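You operate a simulated robot arm through the tools that you are given. There is no shell and no other tool.

You run a simulated robot arm. Do the job below in one go: nothing can be reset, and whatever is moved stays where it is left.

TASK
Sew the cream strip from the orange mat to its blue band.
Fine: start at the ring, end with the foot up and the strip back on the mat; leave the other strips unsewn.

The check looks at the end state, three seconds after you hand in, the way a careful person would. Anything else that was tipped, shoved, dropped, spilled or broken makes it a failure.

THE ROBOT
A 6-joint arm with a fingered hand, fixed in place. Base frame: the origin is at the foot of the arm, x ahead of it, y to its left, z up; the work surface is at about z = 0.76. Units: m, degrees, N and s.
With the tool pointing down near the work surface it reaches from about 0.32 to 0.74 m from the base axis. Its first joint turns from -115.0 to 115.0 degrees. Payload 4 kg.
The TCP is the grasp point between the finger pads, 0.026 m short of the fingertips. In the tool frame z runs along the fingers and y along their closing line. Largest opening 0.132 m; the body of the gripper starts 0.073 m behind the TCP. The gripper is a hand of 4 fingers: y runs from the thumb to the fingers, the wrist lies at [0, 0, -0.239] in the tool frame, and closing takes about 1.5 s.
Orientation is told as [roll, pitch, yaw] about the base's x, y, z axes, in that order, counted from this pose: with the fingers straight down and closing along the base's y, the tool's x points along the base's -x, its y along +y and its z along -z.

THE INTERFACE
- The arm moves only by the tool apply_moves. Its argument "increments" is a list of rows, each a list of 3 entries, a list of its own where there are three numbers: the shift along the tool's x, y, z in units of 200 mm (1.0 is 200 mm), then the turn, a rotation vector about the tool's x, y, z in units of 45 degrees (1.0 is 45 degrees), then the finger opening in m, from 0 to 0.132. In form: [[[x, y, z], [ax, ay, az], claw], ...]. A call has 1 to 20 rows; each row is the pose to reach, as a shift and turn from the pose commanded when the call began, along the tool's axes at that moment. A call with a number of a shift or a turn outside -1 to 1 is refused whole. Each row takes 0.2 s and may step no farther than 0.05 m and 8.6 degrees from the row before; otherwise, or with a gripper value out of range, the whole call is refused. Where a pose cannot be reached the arm comes as near as it can. A force on the tool above 80 N (or 10 N above the force at the start of the call, whichever is more), or a blocked arm, ends the call early, and 0.2 s more pass. Each finger travels about 0.153 m/s and halts on what it meets, pressing with about 24 N; the grip force reading is that of the motor and also rises with nothing between the fingers. The clock runs only during rows and for 0.2 s after the last one: add rows that repeat a pose to give the fingers time. It gives the time, the measured TCP pose, the force on the tool (base axes), the opening and the grip force at its end, in the units of the frame above (readings bear some noise), with the torque about the TCP (base axes, N m) and any sound that the robot's microphone picked up, and new pictures: "pictures" is both (left out), scene, wrist or none.
- Cameras (640 x 400 px; columns grow to the right, rows downward): "scene" is fixed at [0.0503, -0.4901, 1.5137]; the picture's right is [0.83, -0.56, 0.00], its down [-0.34, -0.51, -0.79] and it looks along [0.44, 0.65, -0.61] (base axes); focal length 334 px, centre (320, 200). "wrist" rides on the gripper at [0.068, 0.002, -0.097] in the tool frame; the picture's right is [-0.03, 1.00, 0.00], its down [-0.82, -0.02, -0.58] and it looks along [-0.58, -0.01, 0.82] (tool axes); focal length 270 px, centre (320, 200). There is no depth. A picture from a camera that has moved, and an enlarged one, comes with that camera's place and axes in the base frame and with its lens. The place of the scene camera against the robot may be out by one fixed shift of up to 0.018 m in any direction.
- raise_lower(by): slides the trunk up (or, below 0, down) by that many m; the arm rides with it, the base frame stays. It gives what a move gives, with no picture.
- hand_shape(shape): the hand has 4 fingers and takes this shape, open, in about a second: jaw (thumb against the fingers, like two jaws); tri (thumb and two fingers); tip (a fingertip pinch); poke (one finger out to press); point (the index stretched); flat (the hand flat); cup (the hand cupped); fist (a fist). The gripper value then closes the fingers along that shape, each until it touches; the sizes above hold for jaw. It gives what a move gives, with no picture.
- inspect(camera, box): a new picture of the part [left, top, right, bottom] of that camera's present view, enlarged. It takes no simulated time.
- hand_in(): hands the job in; it is judged then, once.

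Places have to be worked out from the pictures, the camera data and where the tool is seen. Open the gripper and draw the arm clear of the work before you hand the job in, unless the task says otherwise.

The tools are called as a command line: name --argument value ..., lists and objects as JSON in quotes. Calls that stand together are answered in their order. apply_moves: Moves the arm, as the interface text tells. Its arguments: {"type":"object","properties":{"increments":{"type":"array","items":{"type":"array"}},"pictures":{"type":"string","enum":["both","scene","wrist","none"]}},"required":["increments"]} The other tools are called the same way: raise_lower (by) slides the trunk up or down; hand_shape (shape) gives the hand a shape; inspect (camera, box) takes an enlarged picture of a part of a camera's view; hand_in () hands the job in.

At the start:

```text
time_s: 0.0
tcp_pos: [0.4468, 0.1668, 1.2376]
ee_rot: [0.1, -0.1, 0.0]
force: [0.0, -1.3, 0.2]
wrist_torque: [-0.02, -0.02, 0.0]
width: 0.1319
grasp_force: 0.1
shape: jaw
trunk travel left (down, up): [-0.875, 0.115]
```

scene: 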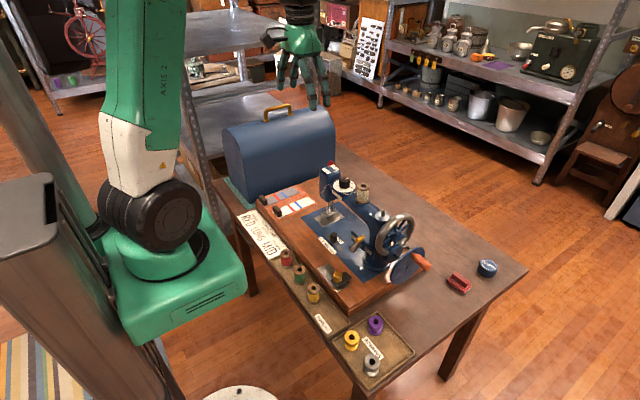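
wrist: 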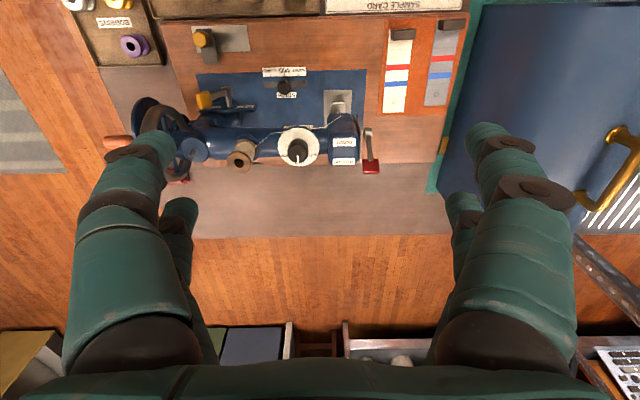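

I see a hand-crank sewing machine on a table with an orange mat holding strips, spools and notes. I'll enlarge the relevant parts before moving anything.

inspect --camera "scene" --box '[230, 150, 450, 290]'

inspect --camera "wrist" --box '[340, 0, 500, 100]'

inspect --camera "wrist" --box '[120, 40, 400, 215]'

inspect --camera "scene" --box '[220, 190, 420, 390]'

```text
2.86 times, centred on (340, 220) of scene
camera zoom: at [0.0503, -0.4901, 1.5137], right [0.83, -0.56, 0.0], down [-0.34, -0.51, -0.79], along [0.44, 0.65, -0.61], focal length 955 px, centre (263, 143)
```

zoom: 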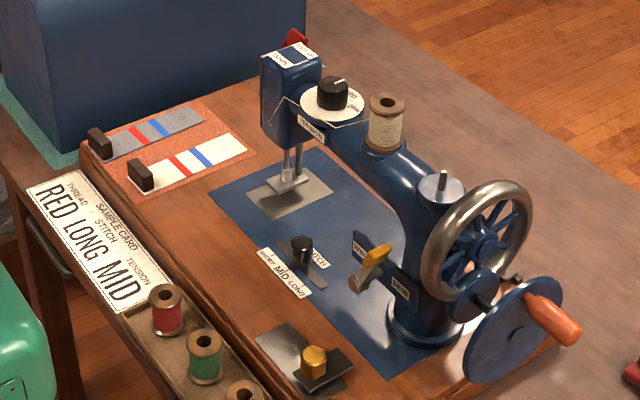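

```text
4.00 times, centred on (420, 50) of wrist
camera zoom: at [0.3806, 0.1654, 1.3342], right [0.03, 1.0, 0.0], down [0.82, -0.02, 0.58], along [0.58, -0.01, -0.82], focal length 1081 px, centre (-80, 800)
```

zoom: 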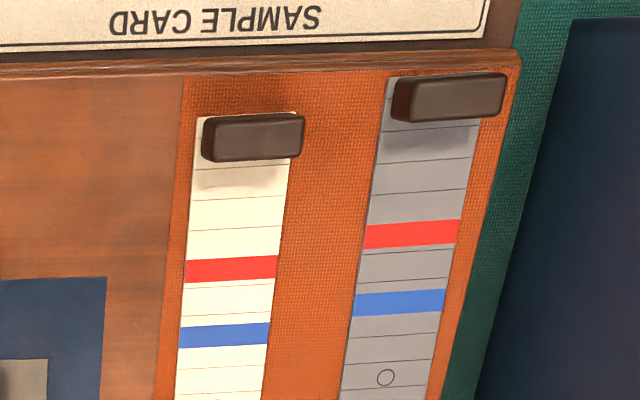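

```text
2.29 times, centred on (260, 128) of wrist
camera zoom: at [0.3806, 0.1654, 1.3342], right [0.03, 1.0, 0.0], down [0.82, -0.02, 0.58], along [0.58, -0.01, -0.82], focal length 618 px, centre (457, 366)
```

zoom: 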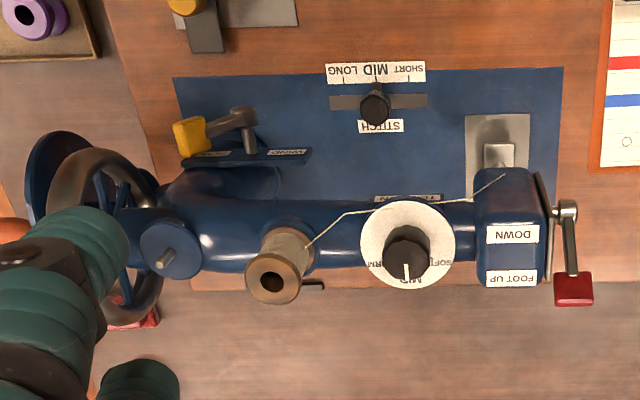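

```text
2.00 times, centred on (320, 290) of scene
camera zoom: at [0.0503, -0.4901, 1.5137], right [0.83, -0.56, 0.0], down [-0.34, -0.51, -0.79], along [0.44, 0.65, -0.61], focal length 668 px, centre (320, 20)
```

zoom: 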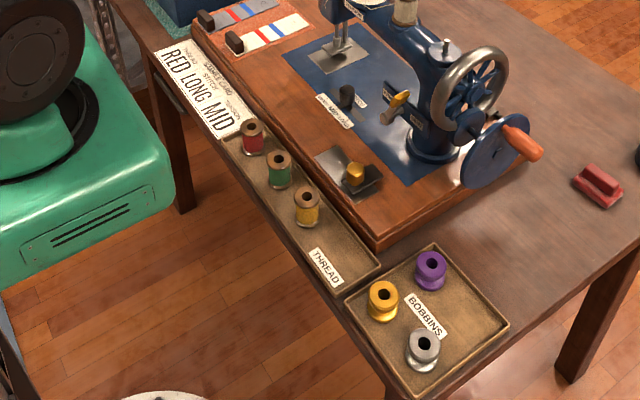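

The sample card reads thread RED, stitch LONG, tension MID. I'll zoom further on the machine's controls and labels.

inspect --camera "scene" --box '[310, 155, 390, 205]'

inspect --camera "scene" --box '[310, 205, 390, 255]'

inspect --camera "scene" --box '[360, 205, 440, 290]'

inspect --camera "scene" --box '[245, 180, 325, 230]'

inspect --camera "scene" --box '[230, 200, 310, 260]'

inspect --camera "scene" --box '[310, 255, 380, 305]'

inspect --camera "wrist" --box '[260, 60, 390, 190]'

inspect --camera "wrist" --box '[180, 60, 320, 150]'

inspect --camera "scene" --box '[430, 240, 530, 310]'

```text
8.00 times, centred on (350, 180) of scene
camera zoom: at [0.0503, -0.4901, 1.5137], right [0.83, -0.56, 0.0], down [-0.34, -0.51, -0.79], along [0.44, 0.65, -0.61], focal length 2674 px, centre (80, 360)
```

zoom: 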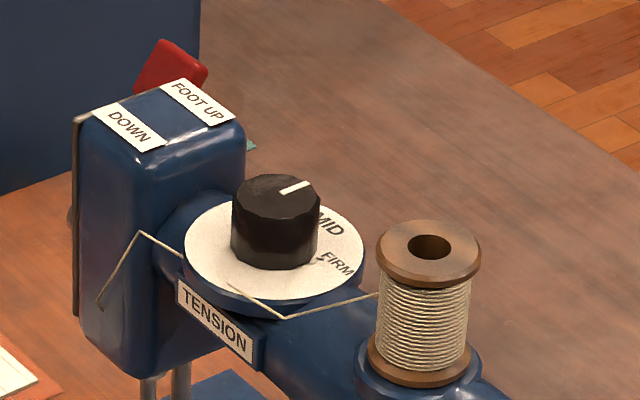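

```text
8.00 times, centred on (350, 230) of scene
camera zoom: at [0.0503, -0.4901, 1.5137], right [0.83, -0.56, 0.0], down [-0.34, -0.51, -0.79], along [0.44, 0.65, -0.61], focal length 2674 px, centre (80, -40)
```

zoom: 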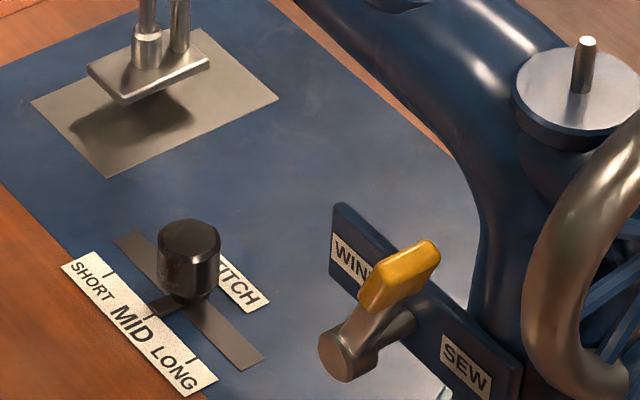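

```text
4.71 times, centred on (400, 248) of scene
camera zoom: at [0.0503, -0.4901, 1.5137], right [0.83, -0.56, 0.0], down [-0.34, -0.51, -0.79], along [0.44, 0.65, -0.61], focal length 1573 px, centre (-56, -24)
```

zoom: 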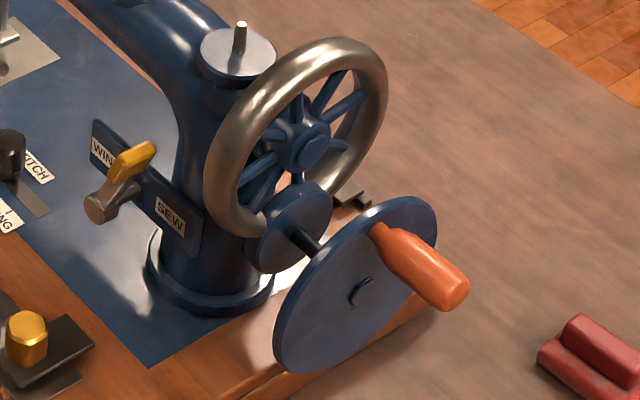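

```text
8.00 times, centred on (285, 205) of scene
camera zoom: at [0.0503, -0.4901, 1.5137], right [0.83, -0.56, 0.0], down [-0.34, -0.51, -0.79], along [0.44, 0.65, -0.61], focal length 2674 px, centre (600, 160)
```

zoom: 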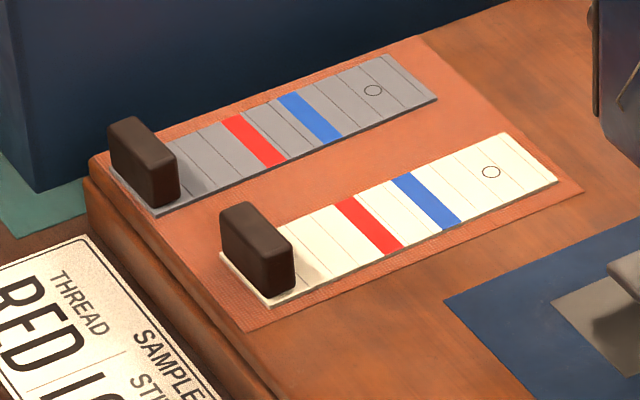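

```text
6.67 times, centred on (270, 230) of scene
camera zoom: at [0.0503, -0.4901, 1.5137], right [0.83, -0.56, 0.0], down [-0.34, -0.51, -0.79], along [0.44, 0.65, -0.61], focal length 2228 px, centre (653, 0)
```

zoom: 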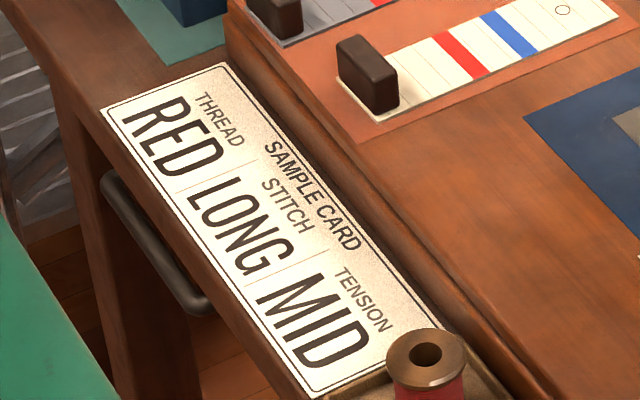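

```text
8.00 times, centred on (345, 280) of scene
camera zoom: at [0.0503, -0.4901, 1.5137], right [0.83, -0.56, 0.0], down [-0.34, -0.51, -0.79], along [0.44, 0.65, -0.61], focal length 2674 px, centre (120, -440)
```

zoom: 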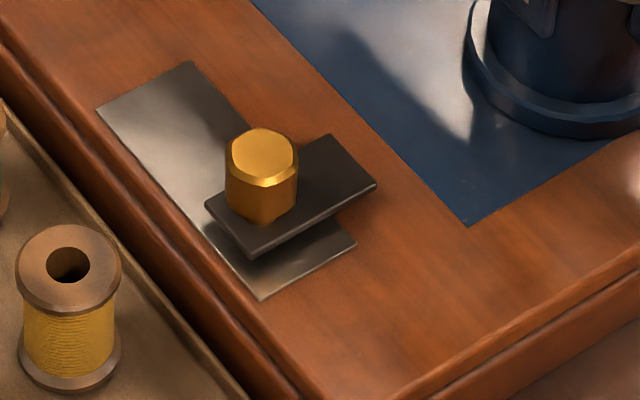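

```text
3.08 times, centred on (325, 125) of wrist
camera zoom: at [0.3806, 0.1654, 1.3342], right [0.03, 1.0, 0.0], down [0.82, -0.02, 0.58], along [0.58, -0.01, -0.82], focal length 832 px, centre (305, 431)
```

zoom: 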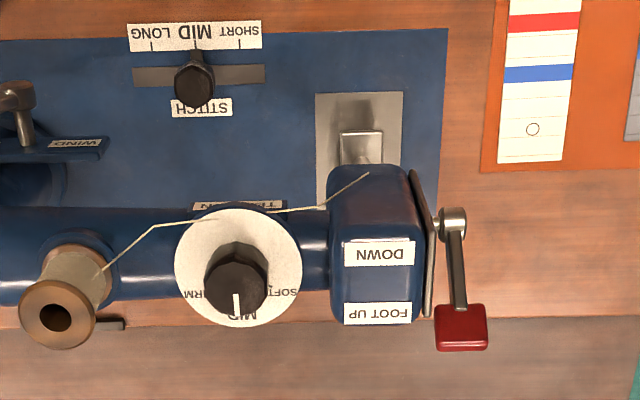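

```text
4.44 times, centred on (250, 105) of wrist
camera zoom: at [0.3806, 0.1654, 1.3342], right [0.03, 1.0, 0.0], down [0.82, -0.02, 0.58], along [0.58, -0.01, -0.82], focal length 1201 px, centre (631, 622)
```

zoom: 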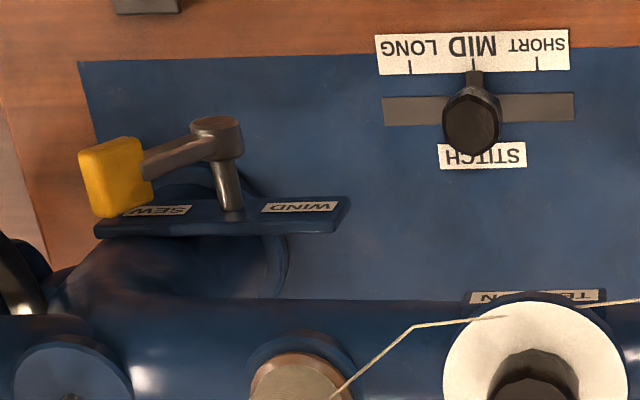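

```text
5.71 times, centred on (480, 275) of scene
camera zoom: at [0.0503, -0.4901, 1.5137], right [0.83, -0.56, 0.0], down [-0.34, -0.51, -0.79], along [0.44, 0.65, -0.61], focal length 1910 px, centre (-594, -229)
```

zoom: 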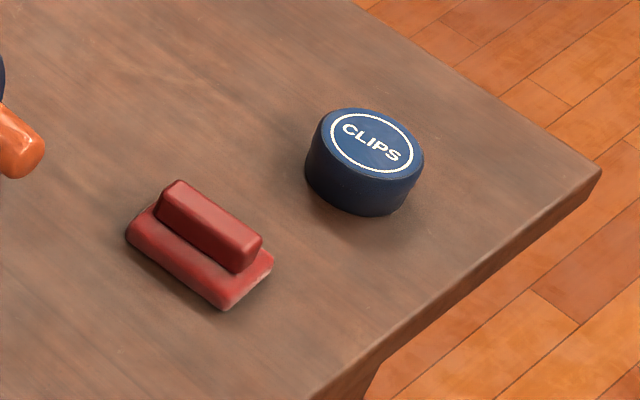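

The machine has cream thread, with stitch at MID and tension at MID. The ring and the needle both look to be near x≈0.54, with the needle near y≈0.20. I'll move the wrist camera back and down for a second viewpoint to triangulate the parts.

apply_moves --increments '[[[0.097, -0.117, 0.088], [0, 0, 0], 0.132], [[0.194, -0.234, 0.175], [0, 0, 0], 0.132], [[0.29, -0.35, 0.263], [0, 0, 0], 0.132], [[0.387, -0.467, 0.35], [0, 0, 0], 0.132], [[0.484, -0.584, 0.438], [0, 0, 0], 0.132], [[0.484, -0.584, 0.438], [0, 0, 0], 0.132]]' --pictures "both"

```text
time_s: 1.4
tcp_pos: [0.3498, 0.0476, 1.1478]
ee_rot: [0.0, -0.1, 0.1]
force: [0.9, 0.4, 0.2]
wrist_torque: [0.0, 0.04, 0.0]
width: 0.1321
grasp_force: 0.1
shape: jaw
trunk travel left (down, up): [-0.875, 0.115]
camera wrist: at [0.2813, 0.0484, 1.245], right [0.03, 1.0, 0.0], down [0.82, -0.02, 0.58], along [0.58, -0.01, -0.82], focal length 270 px, centre (320, 200)
```

scene: 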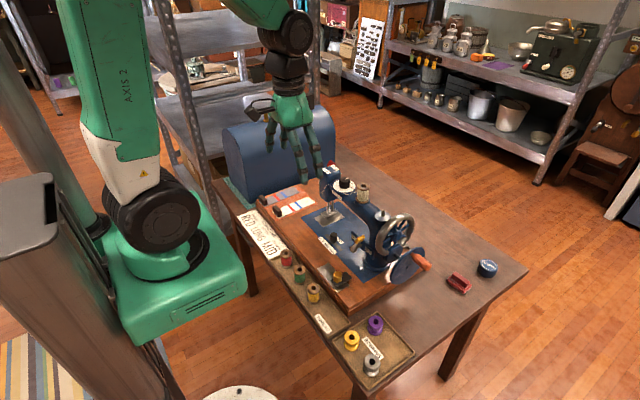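
wrist: 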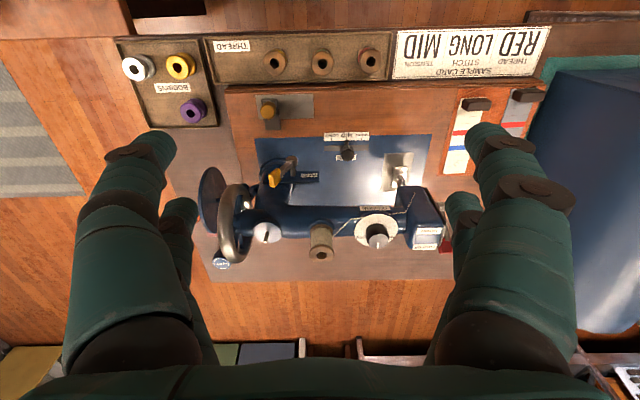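

The new view shows the whole machine from the operator side. I'll zoom in on parts to measure them.

inspect --camera "wrist" --box '[180, 80, 340, 180]'

inspect --camera "wrist" --box '[320, 120, 480, 260]'

inspect --camera "wrist" --box '[180, 150, 320, 280]'

inspect --camera "wrist" --box '[430, 70, 560, 180]'

inspect --camera "wrist" --box '[100, 20, 400, 140]'

```text
4.00 times, centred on (260, 130) of wrist
camera zoom: at [0.2813, 0.0484, 1.245], right [0.03, 1.0, 0.0], down [0.82, -0.02, 0.58], along [0.58, -0.01, -0.82], focal length 1081 px, centre (560, 480)
```

zoom: 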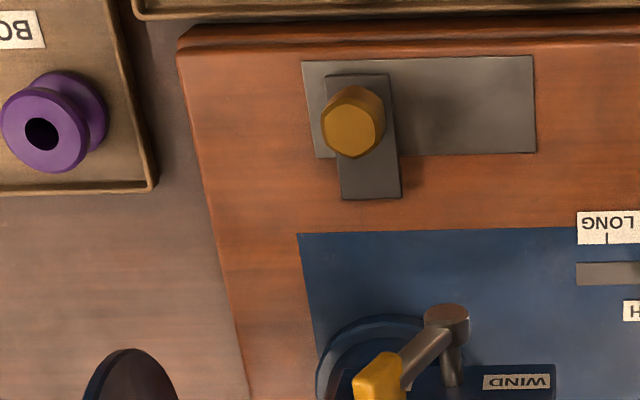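

```text
2.86 times, centred on (400, 190) of wrist
camera zoom: at [0.2813, 0.0484, 1.245], right [0.03, 1.0, 0.0], down [0.82, -0.02, 0.58], along [0.58, -0.01, -0.82], focal length 772 px, centre (91, 229)
```

zoom: 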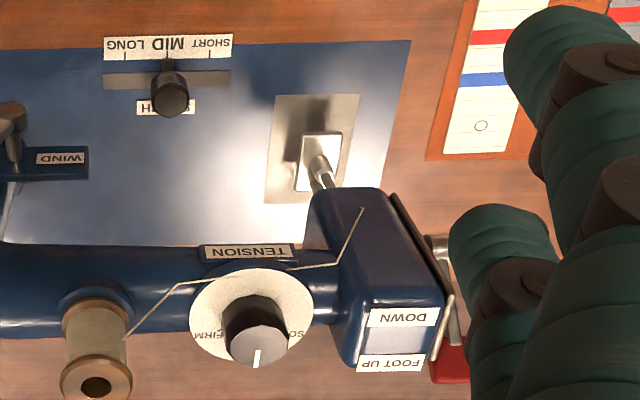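

```text
3.08 times, centred on (250, 215) of wrist
camera zoom: at [0.2813, 0.0484, 1.245], right [0.03, 1.0, 0.0], down [0.82, -0.02, 0.58], along [0.58, -0.01, -0.82], focal length 832 px, centre (535, 154)
```

zoom: 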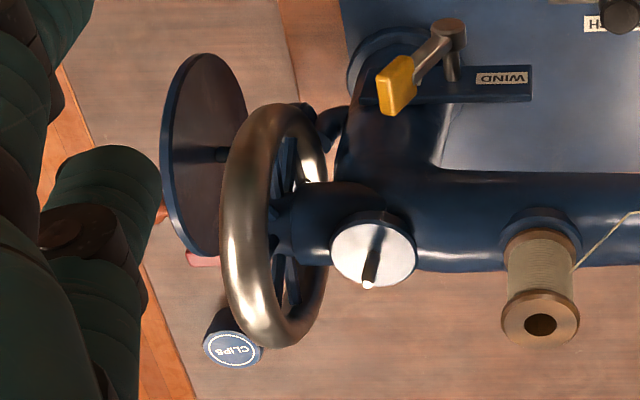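

```text
3.64 times, centred on (495, 125) of wrist
camera zoom: at [0.2813, 0.0484, 1.245], right [0.03, 1.0, 0.0], down [0.82, -0.02, 0.58], along [0.58, -0.01, -0.82], focal length 983 px, centre (-316, 473)
```

zoom: 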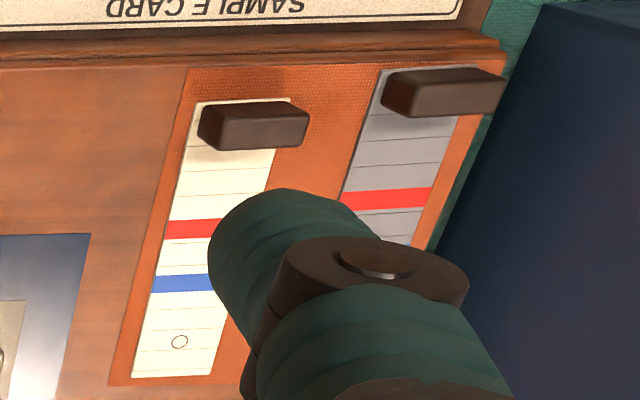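

```text
2.13 times, centred on (250, 80) of wrist
camera zoom: at [0.2813, 0.0484, 1.245], right [0.03, 1.0, 0.0], down [0.82, -0.02, 0.58], along [0.58, -0.01, -0.82], focal length 577 px, centre (469, 456)
```

zoom: 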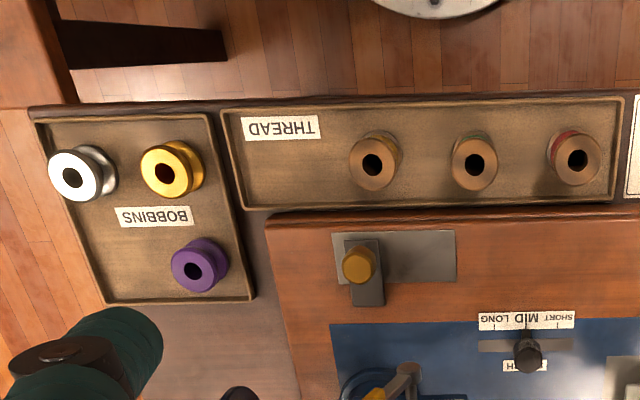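

Triangulation puts the bed top at z≈0.76, the ring at (0.539, 0.314), the raised foot at x 0.529–0.572, y 0.185–0.210, the foot lever knob near (0.598, 0.245, 0.93), and the crank centre at (0.553, -0.15, 0.85). I'll check the mark on the crank disc and other details.

inspect --camera "scene" --box '[385, 235, 445, 290]'

inspect --camera "scene" --box '[312, 190, 352, 225]'

inspect --camera "scene" --box '[360, 215, 420, 260]'

```text
7.27 times, centred on (415, 262) of scene
camera zoom: at [0.0503, -0.4901, 1.5137], right [0.83, -0.56, 0.0], down [-0.34, -0.51, -0.79], along [0.44, 0.65, -0.61], focal length 2431 px, centre (-371, -254)
```

zoom: 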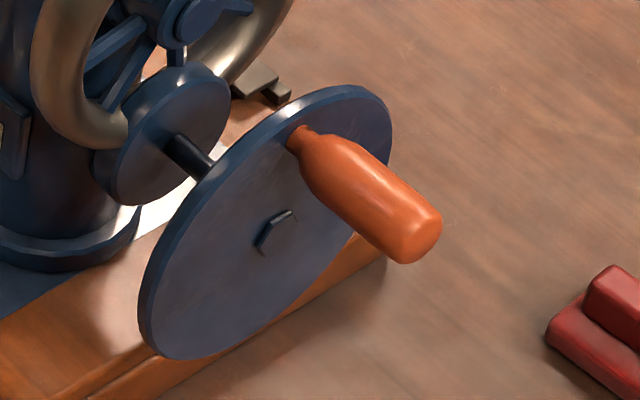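

```text
11.43 times, centred on (332, 208) of scene
camera zoom: at [0.0503, -0.4901, 1.5137], right [0.83, -0.56, 0.0], down [-0.34, -0.51, -0.79], along [0.44, 0.65, -0.61], focal length 3820 px, centre (183, 114)
```

zoom: 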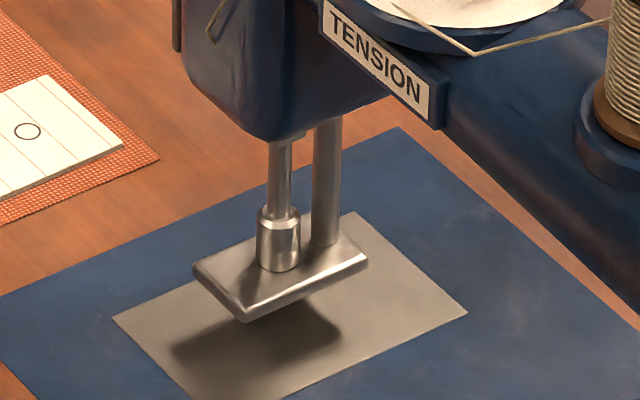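

```text
8.89 times, centred on (390, 238) of scene
camera zoom: at [0.0503, -0.4901, 1.5137], right [0.83, -0.56, 0.0], down [-0.34, -0.51, -0.79], along [0.44, 0.65, -0.61], focal length 2971 px, centre (-302, -133)
```

zoom: 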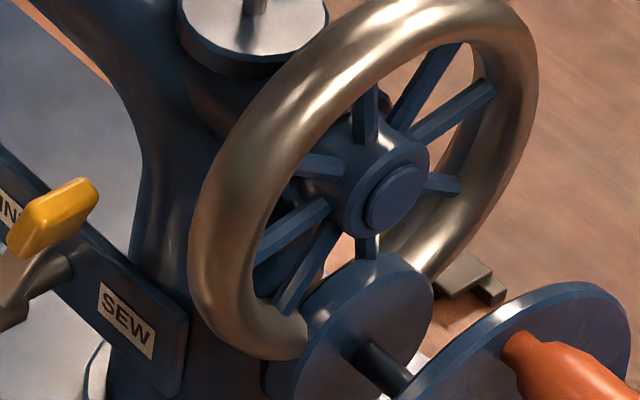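

The disc mark is just the axle nut, and the clutch lever does lean to SEW. I need accurate crank geometry, so I'll move the wrist camera to face the crank.

apply_moves --increments '[[[-0.01, -0.167, 0.065], [0, 0, 0], 0.132], [[-0.02, -0.333, 0.13], [0, 0, 0], 0.132], [[-0.03, -0.5, 0.195], [0, 0, 0], 0.132], [[-0.04, -0.667, 0.26], [0, 0, 0], 0.132], [[-0.05, -0.833, 0.325], [0, 0, 0], 0.132], [[-0.05, -1.0, 0.389], [0, 0, 0], 0.132], [[-0.05, -1.0, 0.389], [0, 0, 0], 0.132]]' --pictures "both"

inspect --camera "wrist" --box '[220, 80, 420, 260]'

inspect --camera "wrist" --box '[200, 0, 440, 150]'

```text
time_s: 3.0
tcp_pos: [0.3632, -0.1523, 1.0704]
ee_rot: [0.0, 0.0, 0.0]
force: [0.1, -0.2, 0.1]
wrist_torque: [-0.03, 0.02, 0.0]
width: 0.1318
grasp_force: 0.1
shape: jaw
trunk travel left (down, up): [-0.875, 0.115]
camera wrist: at [0.2942, -0.1518, 1.1671], right [0.03, 1.0, 0.0], down [0.82, -0.02, 0.58], along [0.58, -0.01, -0.82], focal length 270 px, centre (320, 200)
```

scene: 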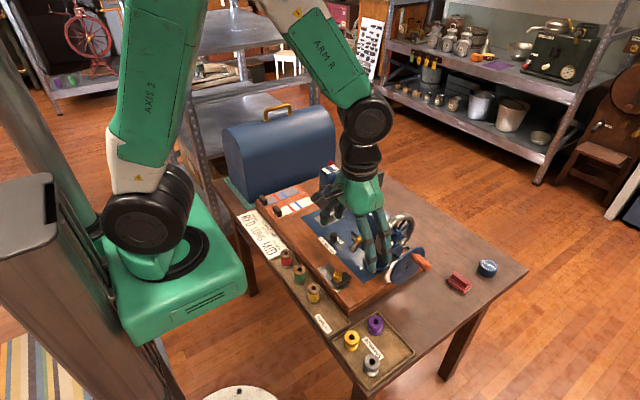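
wrist: 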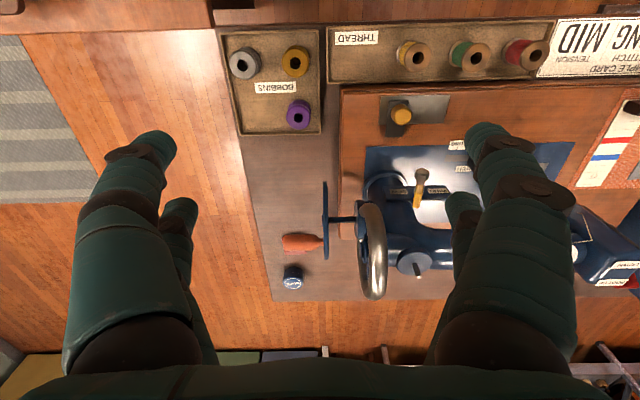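

```text
2.22 times, centred on (320, 170) of wrist
camera zoom: at [0.2942, -0.1518, 1.1671], right [0.03, 1.0, 0.0], down [0.82, -0.02, 0.58], along [0.58, -0.01, -0.82], focal length 601 px, centre (320, 267)
```

zoom: 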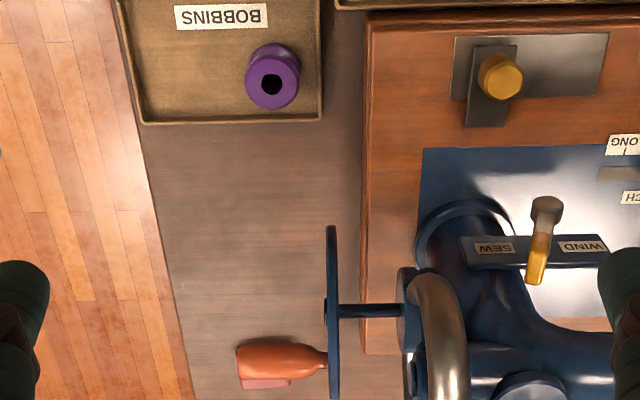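

```text
2.67 times, centred on (320, 75) of wrist
camera zoom: at [0.2942, -0.1518, 1.1671], right [0.03, 1.0, 0.0], down [0.82, -0.02, 0.58], along [0.58, -0.01, -0.82], focal length 721 px, centre (320, 533)
```

zoom: 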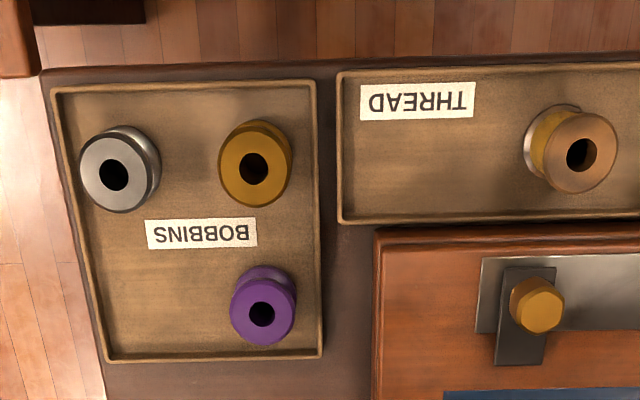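

The crank disc spans y≈-0.154 to -0.146, with the handle near (0.556, -0.18, 0.897). For a more accurate crank centre and radius I'll get a closer look from outside the disc.

apply_moves --increments '[[[-0.061, -0.163, 0.117], [0, 0, 0], 0.132], [[-0.122, -0.326, 0.234], [0, 0, 0], 0.132], [[-0.184, -0.489, 0.352], [0, 0, 0], 0.132], [[-0.184, -0.489, 0.352], [0, 0, 0], 0.132]]' --pictures "wrist"

inspect --camera "wrist" --box '[320, 140, 480, 260]'

```text
time_s: 4.0
tcp_pos: [0.4009, -0.2519, 1.0004]
ee_rot: [-0.1, 0.0, 0.0]
force: [0.8, -0.2, -0.1]
wrist_torque: [0.02, 0.03, -0.02]
width: 0.1319
grasp_force: 0.1
shape: jaw
trunk travel left (down, up): [-0.875, 0.115]
camera wrist: at [0.332, -0.2515, 1.0969], right [0.03, 1.0, 0.0], down [0.82, -0.02, 0.58], along [0.58, -0.01, -0.82], focal length 270 px, centre (320, 200)
```

wrist: 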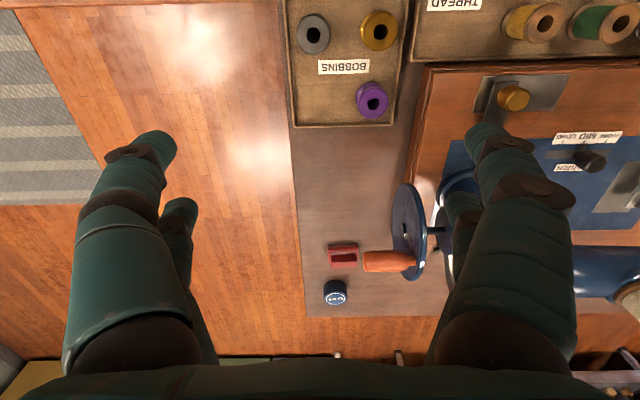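

```text
3.33 times, centred on (400, 200) of wrist
camera zoom: at [0.332, -0.2515, 1.0969], right [0.03, 1.0, 0.0], down [0.82, -0.02, 0.58], along [0.58, -0.01, -0.82], focal length 901 px, centre (53, 200)
```

zoom: 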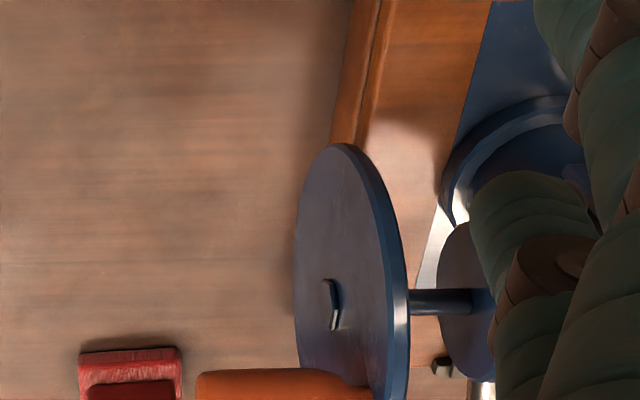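

I'll view the lower part of the disc and handle as well.

inspect --camera "wrist" --box '[340, 175, 460, 295]'

```text
3.33 times, centred on (400, 235) of wrist
camera zoom: at [0.332, -0.2515, 1.0969], right [0.03, 1.0, 0.0], down [0.82, -0.02, 0.58], along [0.58, -0.01, -0.82], focal length 901 px, centre (53, 83)
```

zoom: 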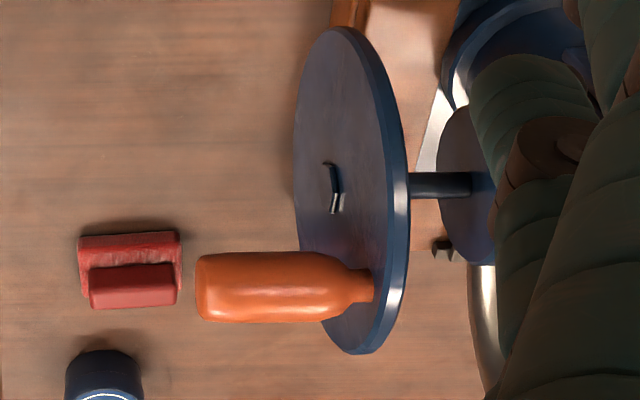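

Wrist views agree on the crank handle centre at about (0.560, -0.181, 0.891), the disc centre at about (0.552, 0.852), and a crank radius of about 0.04. Next I'll move toward the foot to see the needle and plate closely.

apply_moves --increments '[[[0.05, 0.25, 0], [0, 0, 0], 0.132], [[0.1, 0.49, 0], [0, 0, 0], 0.132], [[0.15, 0.73, 0], [0, 0, 0], 0.132], [[0.2, 0.96, 0.05], [0, 0, 0], 0.132]]' --pictures "none"

apply_moves --increments '[[[0, 0.24, 0.05], [0, 0, 0], 0.132], [[0, 0.48, 0.1], [0, 0, 0], 0.132], [[0, 0.72, 0.2], [0, 0, 0], 0.132], [[0, 0.96, 0.3], [0, 0, 0], 0.132], [[0, 0.96, 0.3], [0, 0, 0], 0.132]]' --pictures "wrist"

```text
refused: row 1 steps farther than a row can; nothing moved
```

```text
refused: row 3 steps farther than a row can; nothing moved
```

Both calls were refused for step size, so nothing moved. I'll use smaller steps.

apply_moves --increments '[[[0.04, 0.19, 0], [0, 0, 0], 0.132], [[0.08, 0.38, 0], [0, 0, 0], 0.132], [[0.12, 0.57, 0], [0, 0, 0], 0.132], [[0.16, 0.76, 0], [0, 0, 0], 0.132], [[0.2, 0.96, 0], [0, 0, 0], 0.132]]' --pictures "none"

apply_moves --increments '[[[0, 0.19, 0.05], [0, 0, 0], 0.132], [[0, 0.38, 0.1], [0, 0, 0], 0.132], [[0, 0.57, 0.18], [0, 0, 0], 0.132], [[0, 0.76, 0.26], [0, 0, 0], 0.132], [[0, 0.96, 0.32], [0, 0, 0], 0.132], [[0, 0.96, 0.32], [0, 0, 0], 0.132]]' --pictures "wrist"

```text
time_s: 5.2
tcp_pos: [0.3567, -0.0568, 1.0022]
ee_rot: [0.0, 0.0, 0.0]
force: [-0.1, 0.6, -0.3]
wrist_torque: [0.02, 0.01, 0.03]
width: 0.1317
grasp_force: 0.0
shape: jaw
trunk travel left (down, up): [-0.875, 0.115]
```

```text
time_s: 6.6
tcp_pos: [0.3575, 0.1329, 0.9404]
ee_rot: [0.1, 0.0, 0.0]
force: [0.0, -0.7, 0.7]
wrist_torque: [-0.02, 0.04, 0.0]
width: 0.132
grasp_force: 0.1
shape: jaw
trunk travel left (down, up): [-0.875, 0.115]
camera wrist: at [0.2904, 0.1341, 1.0364], right [0.03, 1.0, 0.0], down [0.82, -0.02, 0.58], along [0.58, -0.01, -0.82], focal length 270 px, centre (320, 200)
```

wrist: 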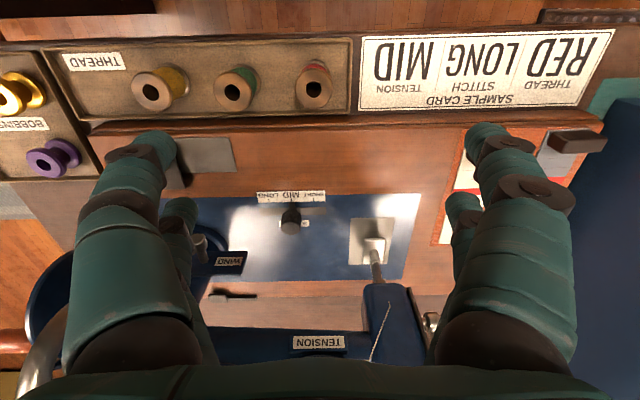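

Zooming in on the foot from this lower viewpoint.

inspect --camera "wrist" --box '[330, 205, 420, 295]'

inspect --camera "wrist" --box '[230, 170, 340, 250]'

```text
4.44 times, centred on (375, 250) of wrist
camera zoom: at [0.2904, 0.1341, 1.0364], right [0.03, 1.0, 0.0], down [0.82, -0.02, 0.58], along [0.58, -0.01, -0.82], focal length 1201 px, centre (76, -22)
```

zoom: 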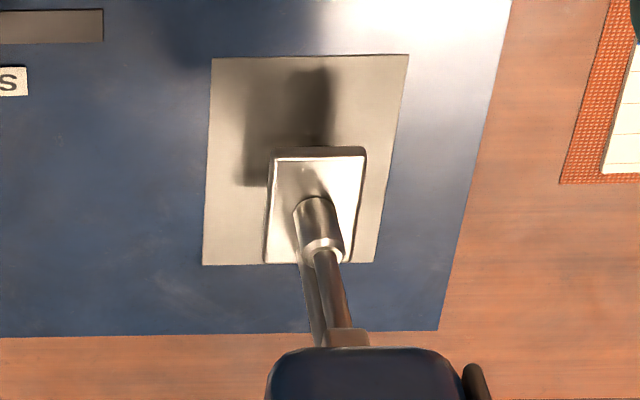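

```text
5.00 times, centred on (285, 210) of wrist
camera zoom: at [0.2904, 0.1341, 1.0364], right [0.03, 1.0, 0.0], down [0.82, -0.02, 0.58], along [0.58, -0.01, -0.82], focal length 1351 px, centre (495, 150)
```

zoom: 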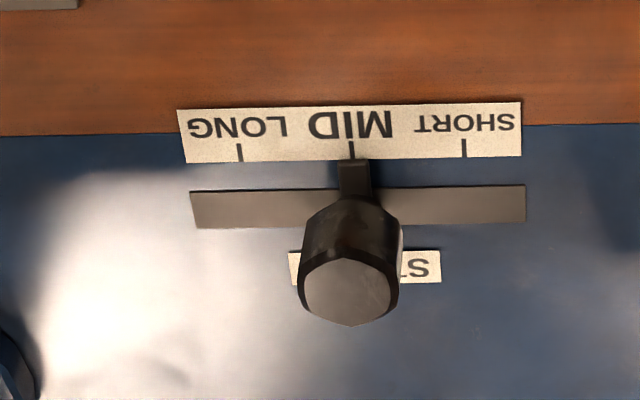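

The stitch lever is exactly at MID, and the front bar over the foot puts the needle at about (0.550, 0.197). I'll look at the hand's finger layout before planning the grasp.

inspect --camera "scene" --box '[230, 60, 390, 260]'

inspect --camera "wrist" --box '[420, 90, 620, 260]'

```text
2.00 times, centred on (310, 160) of scene
camera zoom: at [0.0503, -0.4901, 1.5137], right [0.83, -0.56, 0.0], down [-0.34, -0.51, -0.79], along [0.44, 0.65, -0.61], focal length 668 px, centre (340, 280)
```

zoom: 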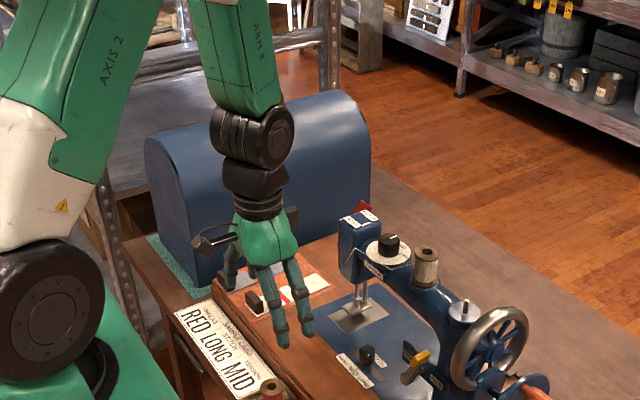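

```text
2.35 times, centred on (520, 175) of wrist
camera zoom: at [0.2904, 0.1341, 1.0364], right [0.03, 1.0, 0.0], down [0.82, -0.02, 0.58], along [0.58, -0.01, -0.82], focal length 636 px, centre (-151, 259)
```

zoom: 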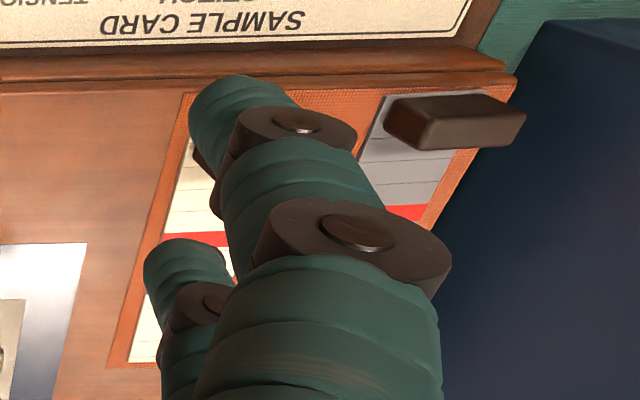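

The hand has two fingers per side about 38 mm apart, so I'll grip the block across its thickness (closing along x). I'll yaw the tool +90° in two steps while moving toward the strips.

apply_moves --increments '[[[0, 0.075, -0.025], [0, 0, -0.167], 0.132], [[0, 0.15, -0.05], [0, 0, -0.333], 0.132], [[0, 0.225, -0.075], [0, 0, -0.5], 0.132], [[0, 0.3, -0.1], [0, 0, -0.667], 0.132], [[0, 0.375, -0.125], [0, 0, -0.833], 0.132], [[0, 0.45, -0.15], [0, 0, -1.0], 0.132], [[0, 0.45, -0.15], [0, 0, -1.0], 0.132]]' --pictures "none"

apply_moves --increments '[[[-0.05, 0.01, 0], [0, 0, -0.167], 0.132], [[-0.1, 0.02, 0], [0, 0, -0.333], 0.132], [[-0.15, 0.03, 0], [0, 0, -0.5], 0.132], [[-0.2, 0.04, 0], [0, 0, -0.667], 0.132], [[-0.25, 0.05, 0], [0, 0, -0.833], 0.132], [[-0.3, 0.06, 0], [0, 0, -1.0], 0.132], [[-0.387, 0.087, 0], [0, 0, -1.0], 0.132], [[-0.387, 0.087, 0], [0, 0, -1.0], 0.132]]' --pictures "both"

```text
time_s: 8.2
tcp_pos: [0.3584, 0.2235, 0.9679]
ee_rot: [0.1, 0.0, 45.1]
force: [0.1, -0.6, 0.1]
wrist_torque: [-0.02, -0.02, 0.01]
width: 0.1319
grasp_force: 0.1
shape: jaw
trunk travel left (down, up): [-0.875, 0.115]
```

```text
time_s: 10.0
tcp_pos: [0.4011, 0.2919, 0.9676]
ee_rot: [0.0, 0.0, 90.1]
force: [0.1, 0.1, -0.2]
wrist_torque: [0.0, 0.02, 0.0]
width: 0.132
grasp_force: 0.1
shape: jaw
trunk travel left (down, up): [-0.875, 0.115]
camera wrist: at [0.3999, 0.222, 1.0644], right [-1.0, 0.02, 0.0], down [0.02, 0.82, 0.58], along [0.01, 0.58, -0.82], focal length 270 px, centre (320, 200)
```

scene: 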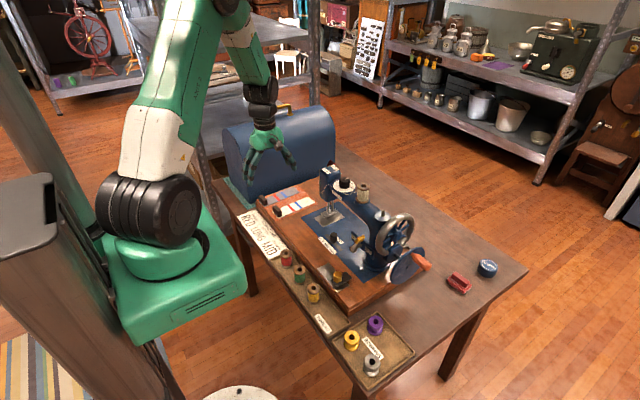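
wrist: 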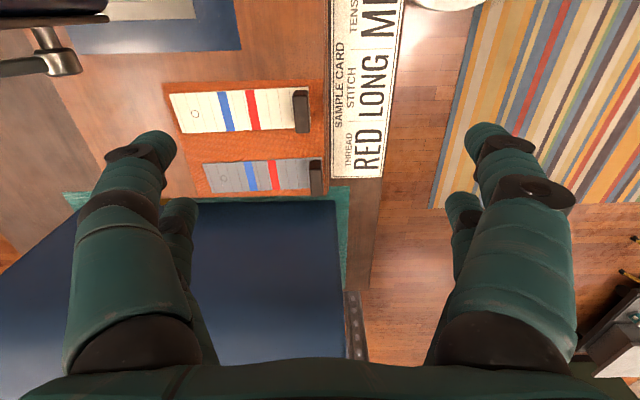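

Now the strips are in clear view between the fingers. I'll zoom in to measure the block and strip.

inspect --camera "wrist" --box '[160, 75, 340, 205]'

inspect --camera "wrist" --box '[0, 0, 200, 130]'

```text
3.08 times, centred on (250, 140) of wrist
camera zoom: at [0.3999, 0.222, 1.0644], right [-1.0, 0.02, 0.0], down [0.02, 0.82, 0.58], along [0.01, 0.58, -0.82], focal length 832 px, centre (535, 385)
```

zoom: 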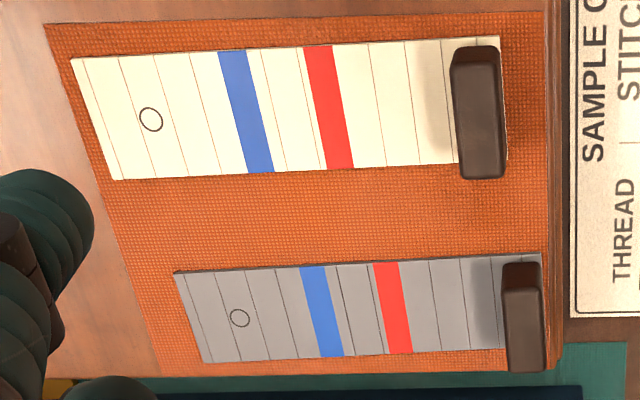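

```text
3.08 times, centred on (100, 65) of wrist
camera zoom: at [0.3999, 0.222, 1.0644], right [-1.0, 0.02, 0.0], down [0.02, 0.82, 0.58], along [0.01, 0.58, -0.82], focal length 832 px, centre (997, 615)
```

zoom: 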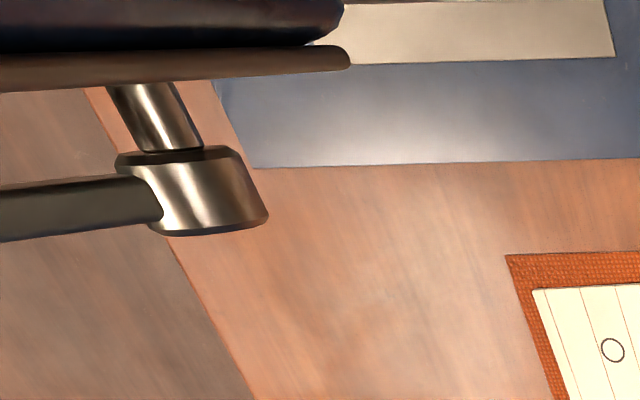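

I'll zoom further on the block to get its faces right.

inspect --camera "wrist" --box '[275, 80, 325, 140]'

inspect --camera "scene" --box '[250, 185, 320, 225]'

```text
6.67 times, centred on (300, 110) of wrist
camera zoom: at [0.3999, 0.222, 1.0644], right [-1.0, 0.02, 0.0], down [0.02, 0.82, 0.58], along [0.01, 0.58, -0.82], focal length 1802 px, centre (453, 800)
```

zoom: 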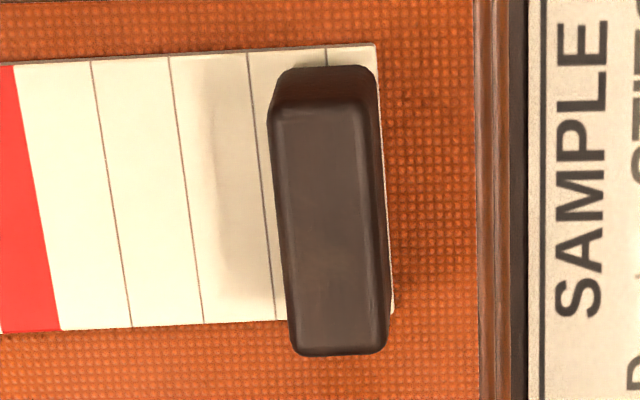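

```text
9.14 times, centred on (285, 205) of scene
camera zoom: at [0.0503, -0.4901, 1.5137], right [0.83, -0.56, 0.0], down [-0.34, -0.51, -0.79], along [0.44, 0.65, -0.61], focal length 3056 px, centre (640, 154)
```

zoom: 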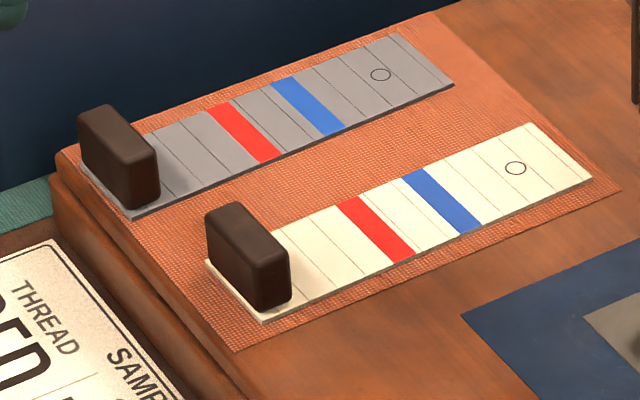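

The block is about 16 mm thick (x 0.413–0.429), y 0.290–0.328, top z≈0.789. The strip lies about 1.4° skewed on the mat, with the ring near (0.5405, 0.313). I'll narrow the jaw to 60 mm and descend above the block.

apply_moves --increments '[[[-0.021, -0.025, 0.172], [0, 0, 0], 0.1], [[-0.043, -0.05, 0.344], [0, 0, 0], 0.07], [[-0.064, -0.075, 0.516], [0, 0, 0], 0.06], [[-0.0855, -0.1005, 0.688], [0, 0, 0], 0.06], [[-0.0855, -0.1005, 0.688], [0, 0, 0], 0.06], [[-0.0855, -0.1005, 0.688], [0, 0, 0], 0.06]]' --pictures "wrist"

```text
time_s: 11.4
tcp_pos: [0.4223, 0.3095, 0.8281]
ee_rot: [0.0, 0.0, 90.0]
force: [0.6, -1.1, -0.1]
wrist_torque: [-0.05, 0.03, 0.02]
width: 0.0608
grasp_force: 0.0
shape: jaw
trunk travel left (down, up): [-0.875, 0.115]
camera wrist: at [0.4212, 0.239, 0.925], right [-1.0, 0.03, 0.0], down [0.02, 0.82, 0.58], along [0.01, 0.58, -0.82], focal length 270 px, centre (320, 200)
```

wrist: 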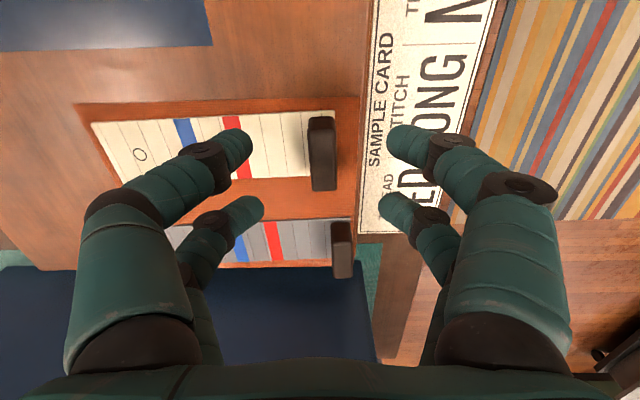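

The block is centred between the fingers. I'll lower until the tips sit just above the strip, then check before closing.

apply_moves --increments '[[[0, 0, 0.08], [0, 0, 0], 0.06], [[0, 0, 0.16], [0, 0, 0], 0.06], [[0, 0, 0.16], [0, 0, 0], 0.06]]' --pictures "both"

inspect --camera "wrist" --box '[220, 110, 420, 260]'

inspect --camera "scene" --box '[220, 140, 340, 240]'

```text
time_s: 12.2
tcp_pos: [0.4217, 0.3084, 0.7958]
ee_rot: [-0.1, 0.0, 89.9]
force: [-0.1, 0.4, -1.4]
wrist_torque: [0.01, 0.01, 0.01]
width: 0.0608
grasp_force: 0.1
shape: jaw
trunk travel left (down, up): [-0.875, 0.115]
camera wrist: at [0.4202, 0.2392, 0.8934], right [-1.0, 0.03, 0.0], down [0.02, 0.82, 0.58], along [0.01, 0.58, -0.82], focal length 270 px, centre (320, 200)
```

scene: 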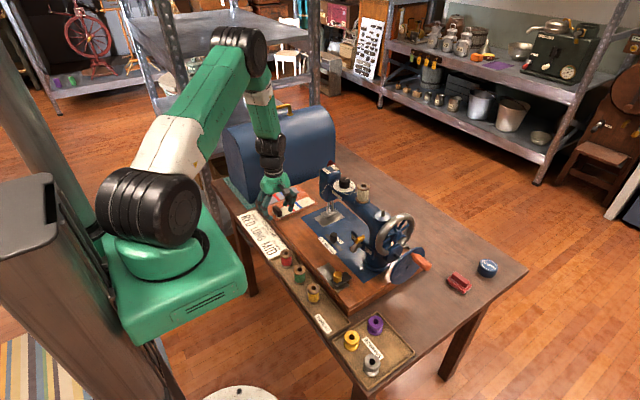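
wrist: 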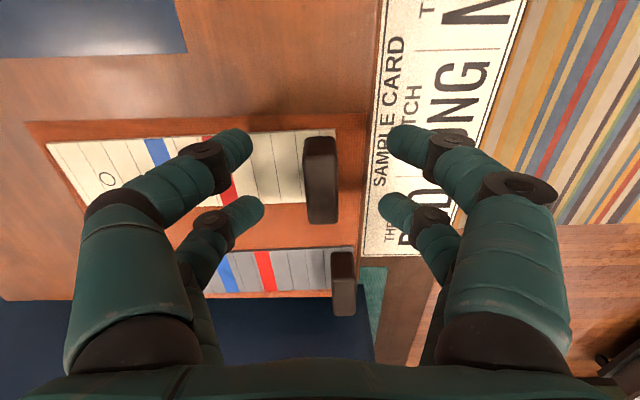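

```text
2.67 times, centred on (320, 185) of wrist
camera zoom: at [0.4202, 0.2392, 0.8934], right [-1.0, 0.03, 0.0], down [0.02, 0.82, 0.58], along [0.01, 0.58, -0.82], focal length 721 px, centre (320, 240)
```

zoom: 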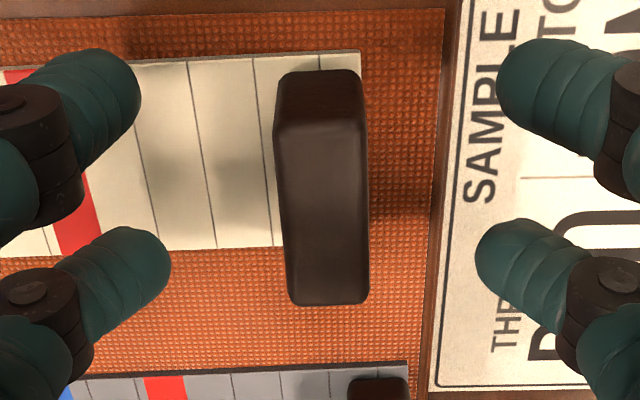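

```text
4.00 times, centred on (280, 190) of scene
camera zoom: at [0.0503, -0.4901, 1.5137], right [0.83, -0.56, 0.0], down [-0.34, -0.51, -0.79], along [0.44, 0.65, -0.61], focal length 1337 px, centre (480, 240)
```

zoom: 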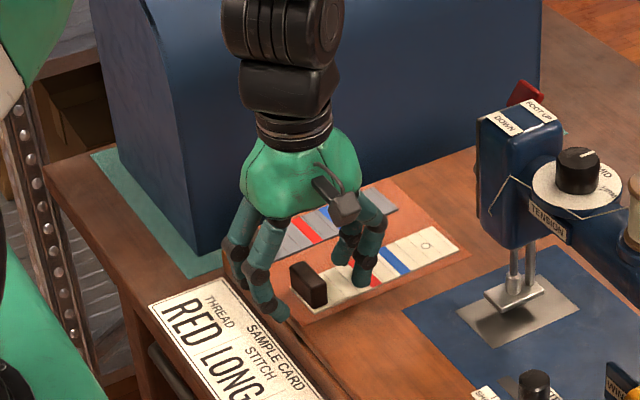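

The tips are at the right height with the block centred. Closing gently on the block.

apply_moves --increments '[[[0, 0, 0], [0, 0, 0], 0.045], [[0, 0, 0], [0, 0, 0], 0.032], [[0, 0, 0], [0, 0, 0], 0.024], [[0, 0, 0], [0, 0, 0], 0.018], [[0, 0, 0], [0, 0, 0], 0.012], [[0, 0, 0], [0, 0, 0], 0.008], [[0, 0, 0], [0, 0, 0], 0.008]]' --pictures "wrist"

inspect --camera "wrist" --box '[220, 110, 420, 260]'

```text
time_s: 13.8
tcp_pos: [0.4212, 0.3101, 0.796]
ee_rot: [0.1, 0.0, 90.0]
force: [-0.2, 0.6, 1.5]
wrist_torque: [0.02, -0.18, 0.05]
width: 0.0094
grasp_force: 24.2
shape: jaw
trunk travel left (down, up): [-0.875, 0.115]
camera wrist: at [0.4203, 0.2393, 0.8936], right [-1.0, 0.03, 0.0], down [0.02, 0.82, 0.58], along [0.01, 0.58, -0.82], focal length 270 px, centre (320, 200)
```

wrist: 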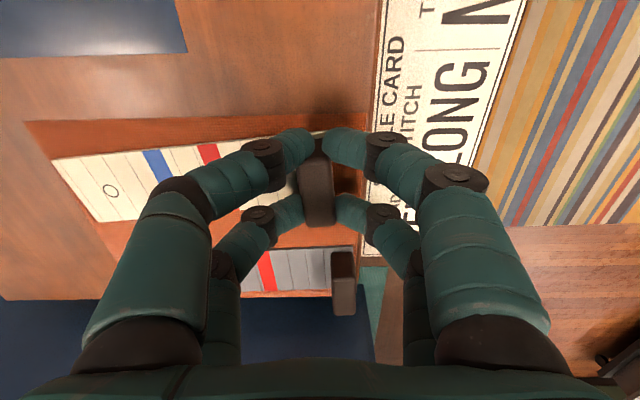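

```text
2.67 times, centred on (320, 185) of wrist
camera zoom: at [0.4203, 0.2393, 0.8936], right [-1.0, 0.03, 0.0], down [0.02, 0.82, 0.58], along [0.01, 0.58, -0.82], focal length 721 px, centre (320, 240)
```

zoom: 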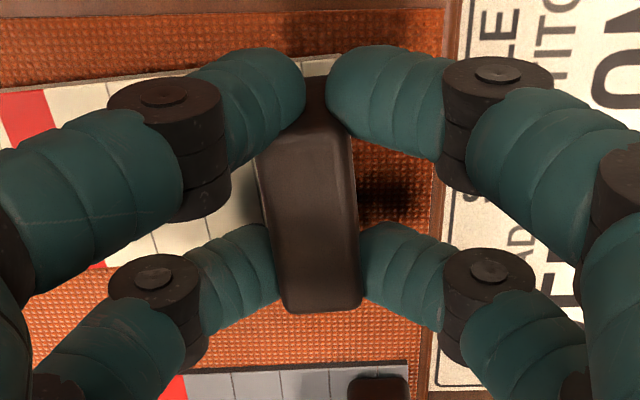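

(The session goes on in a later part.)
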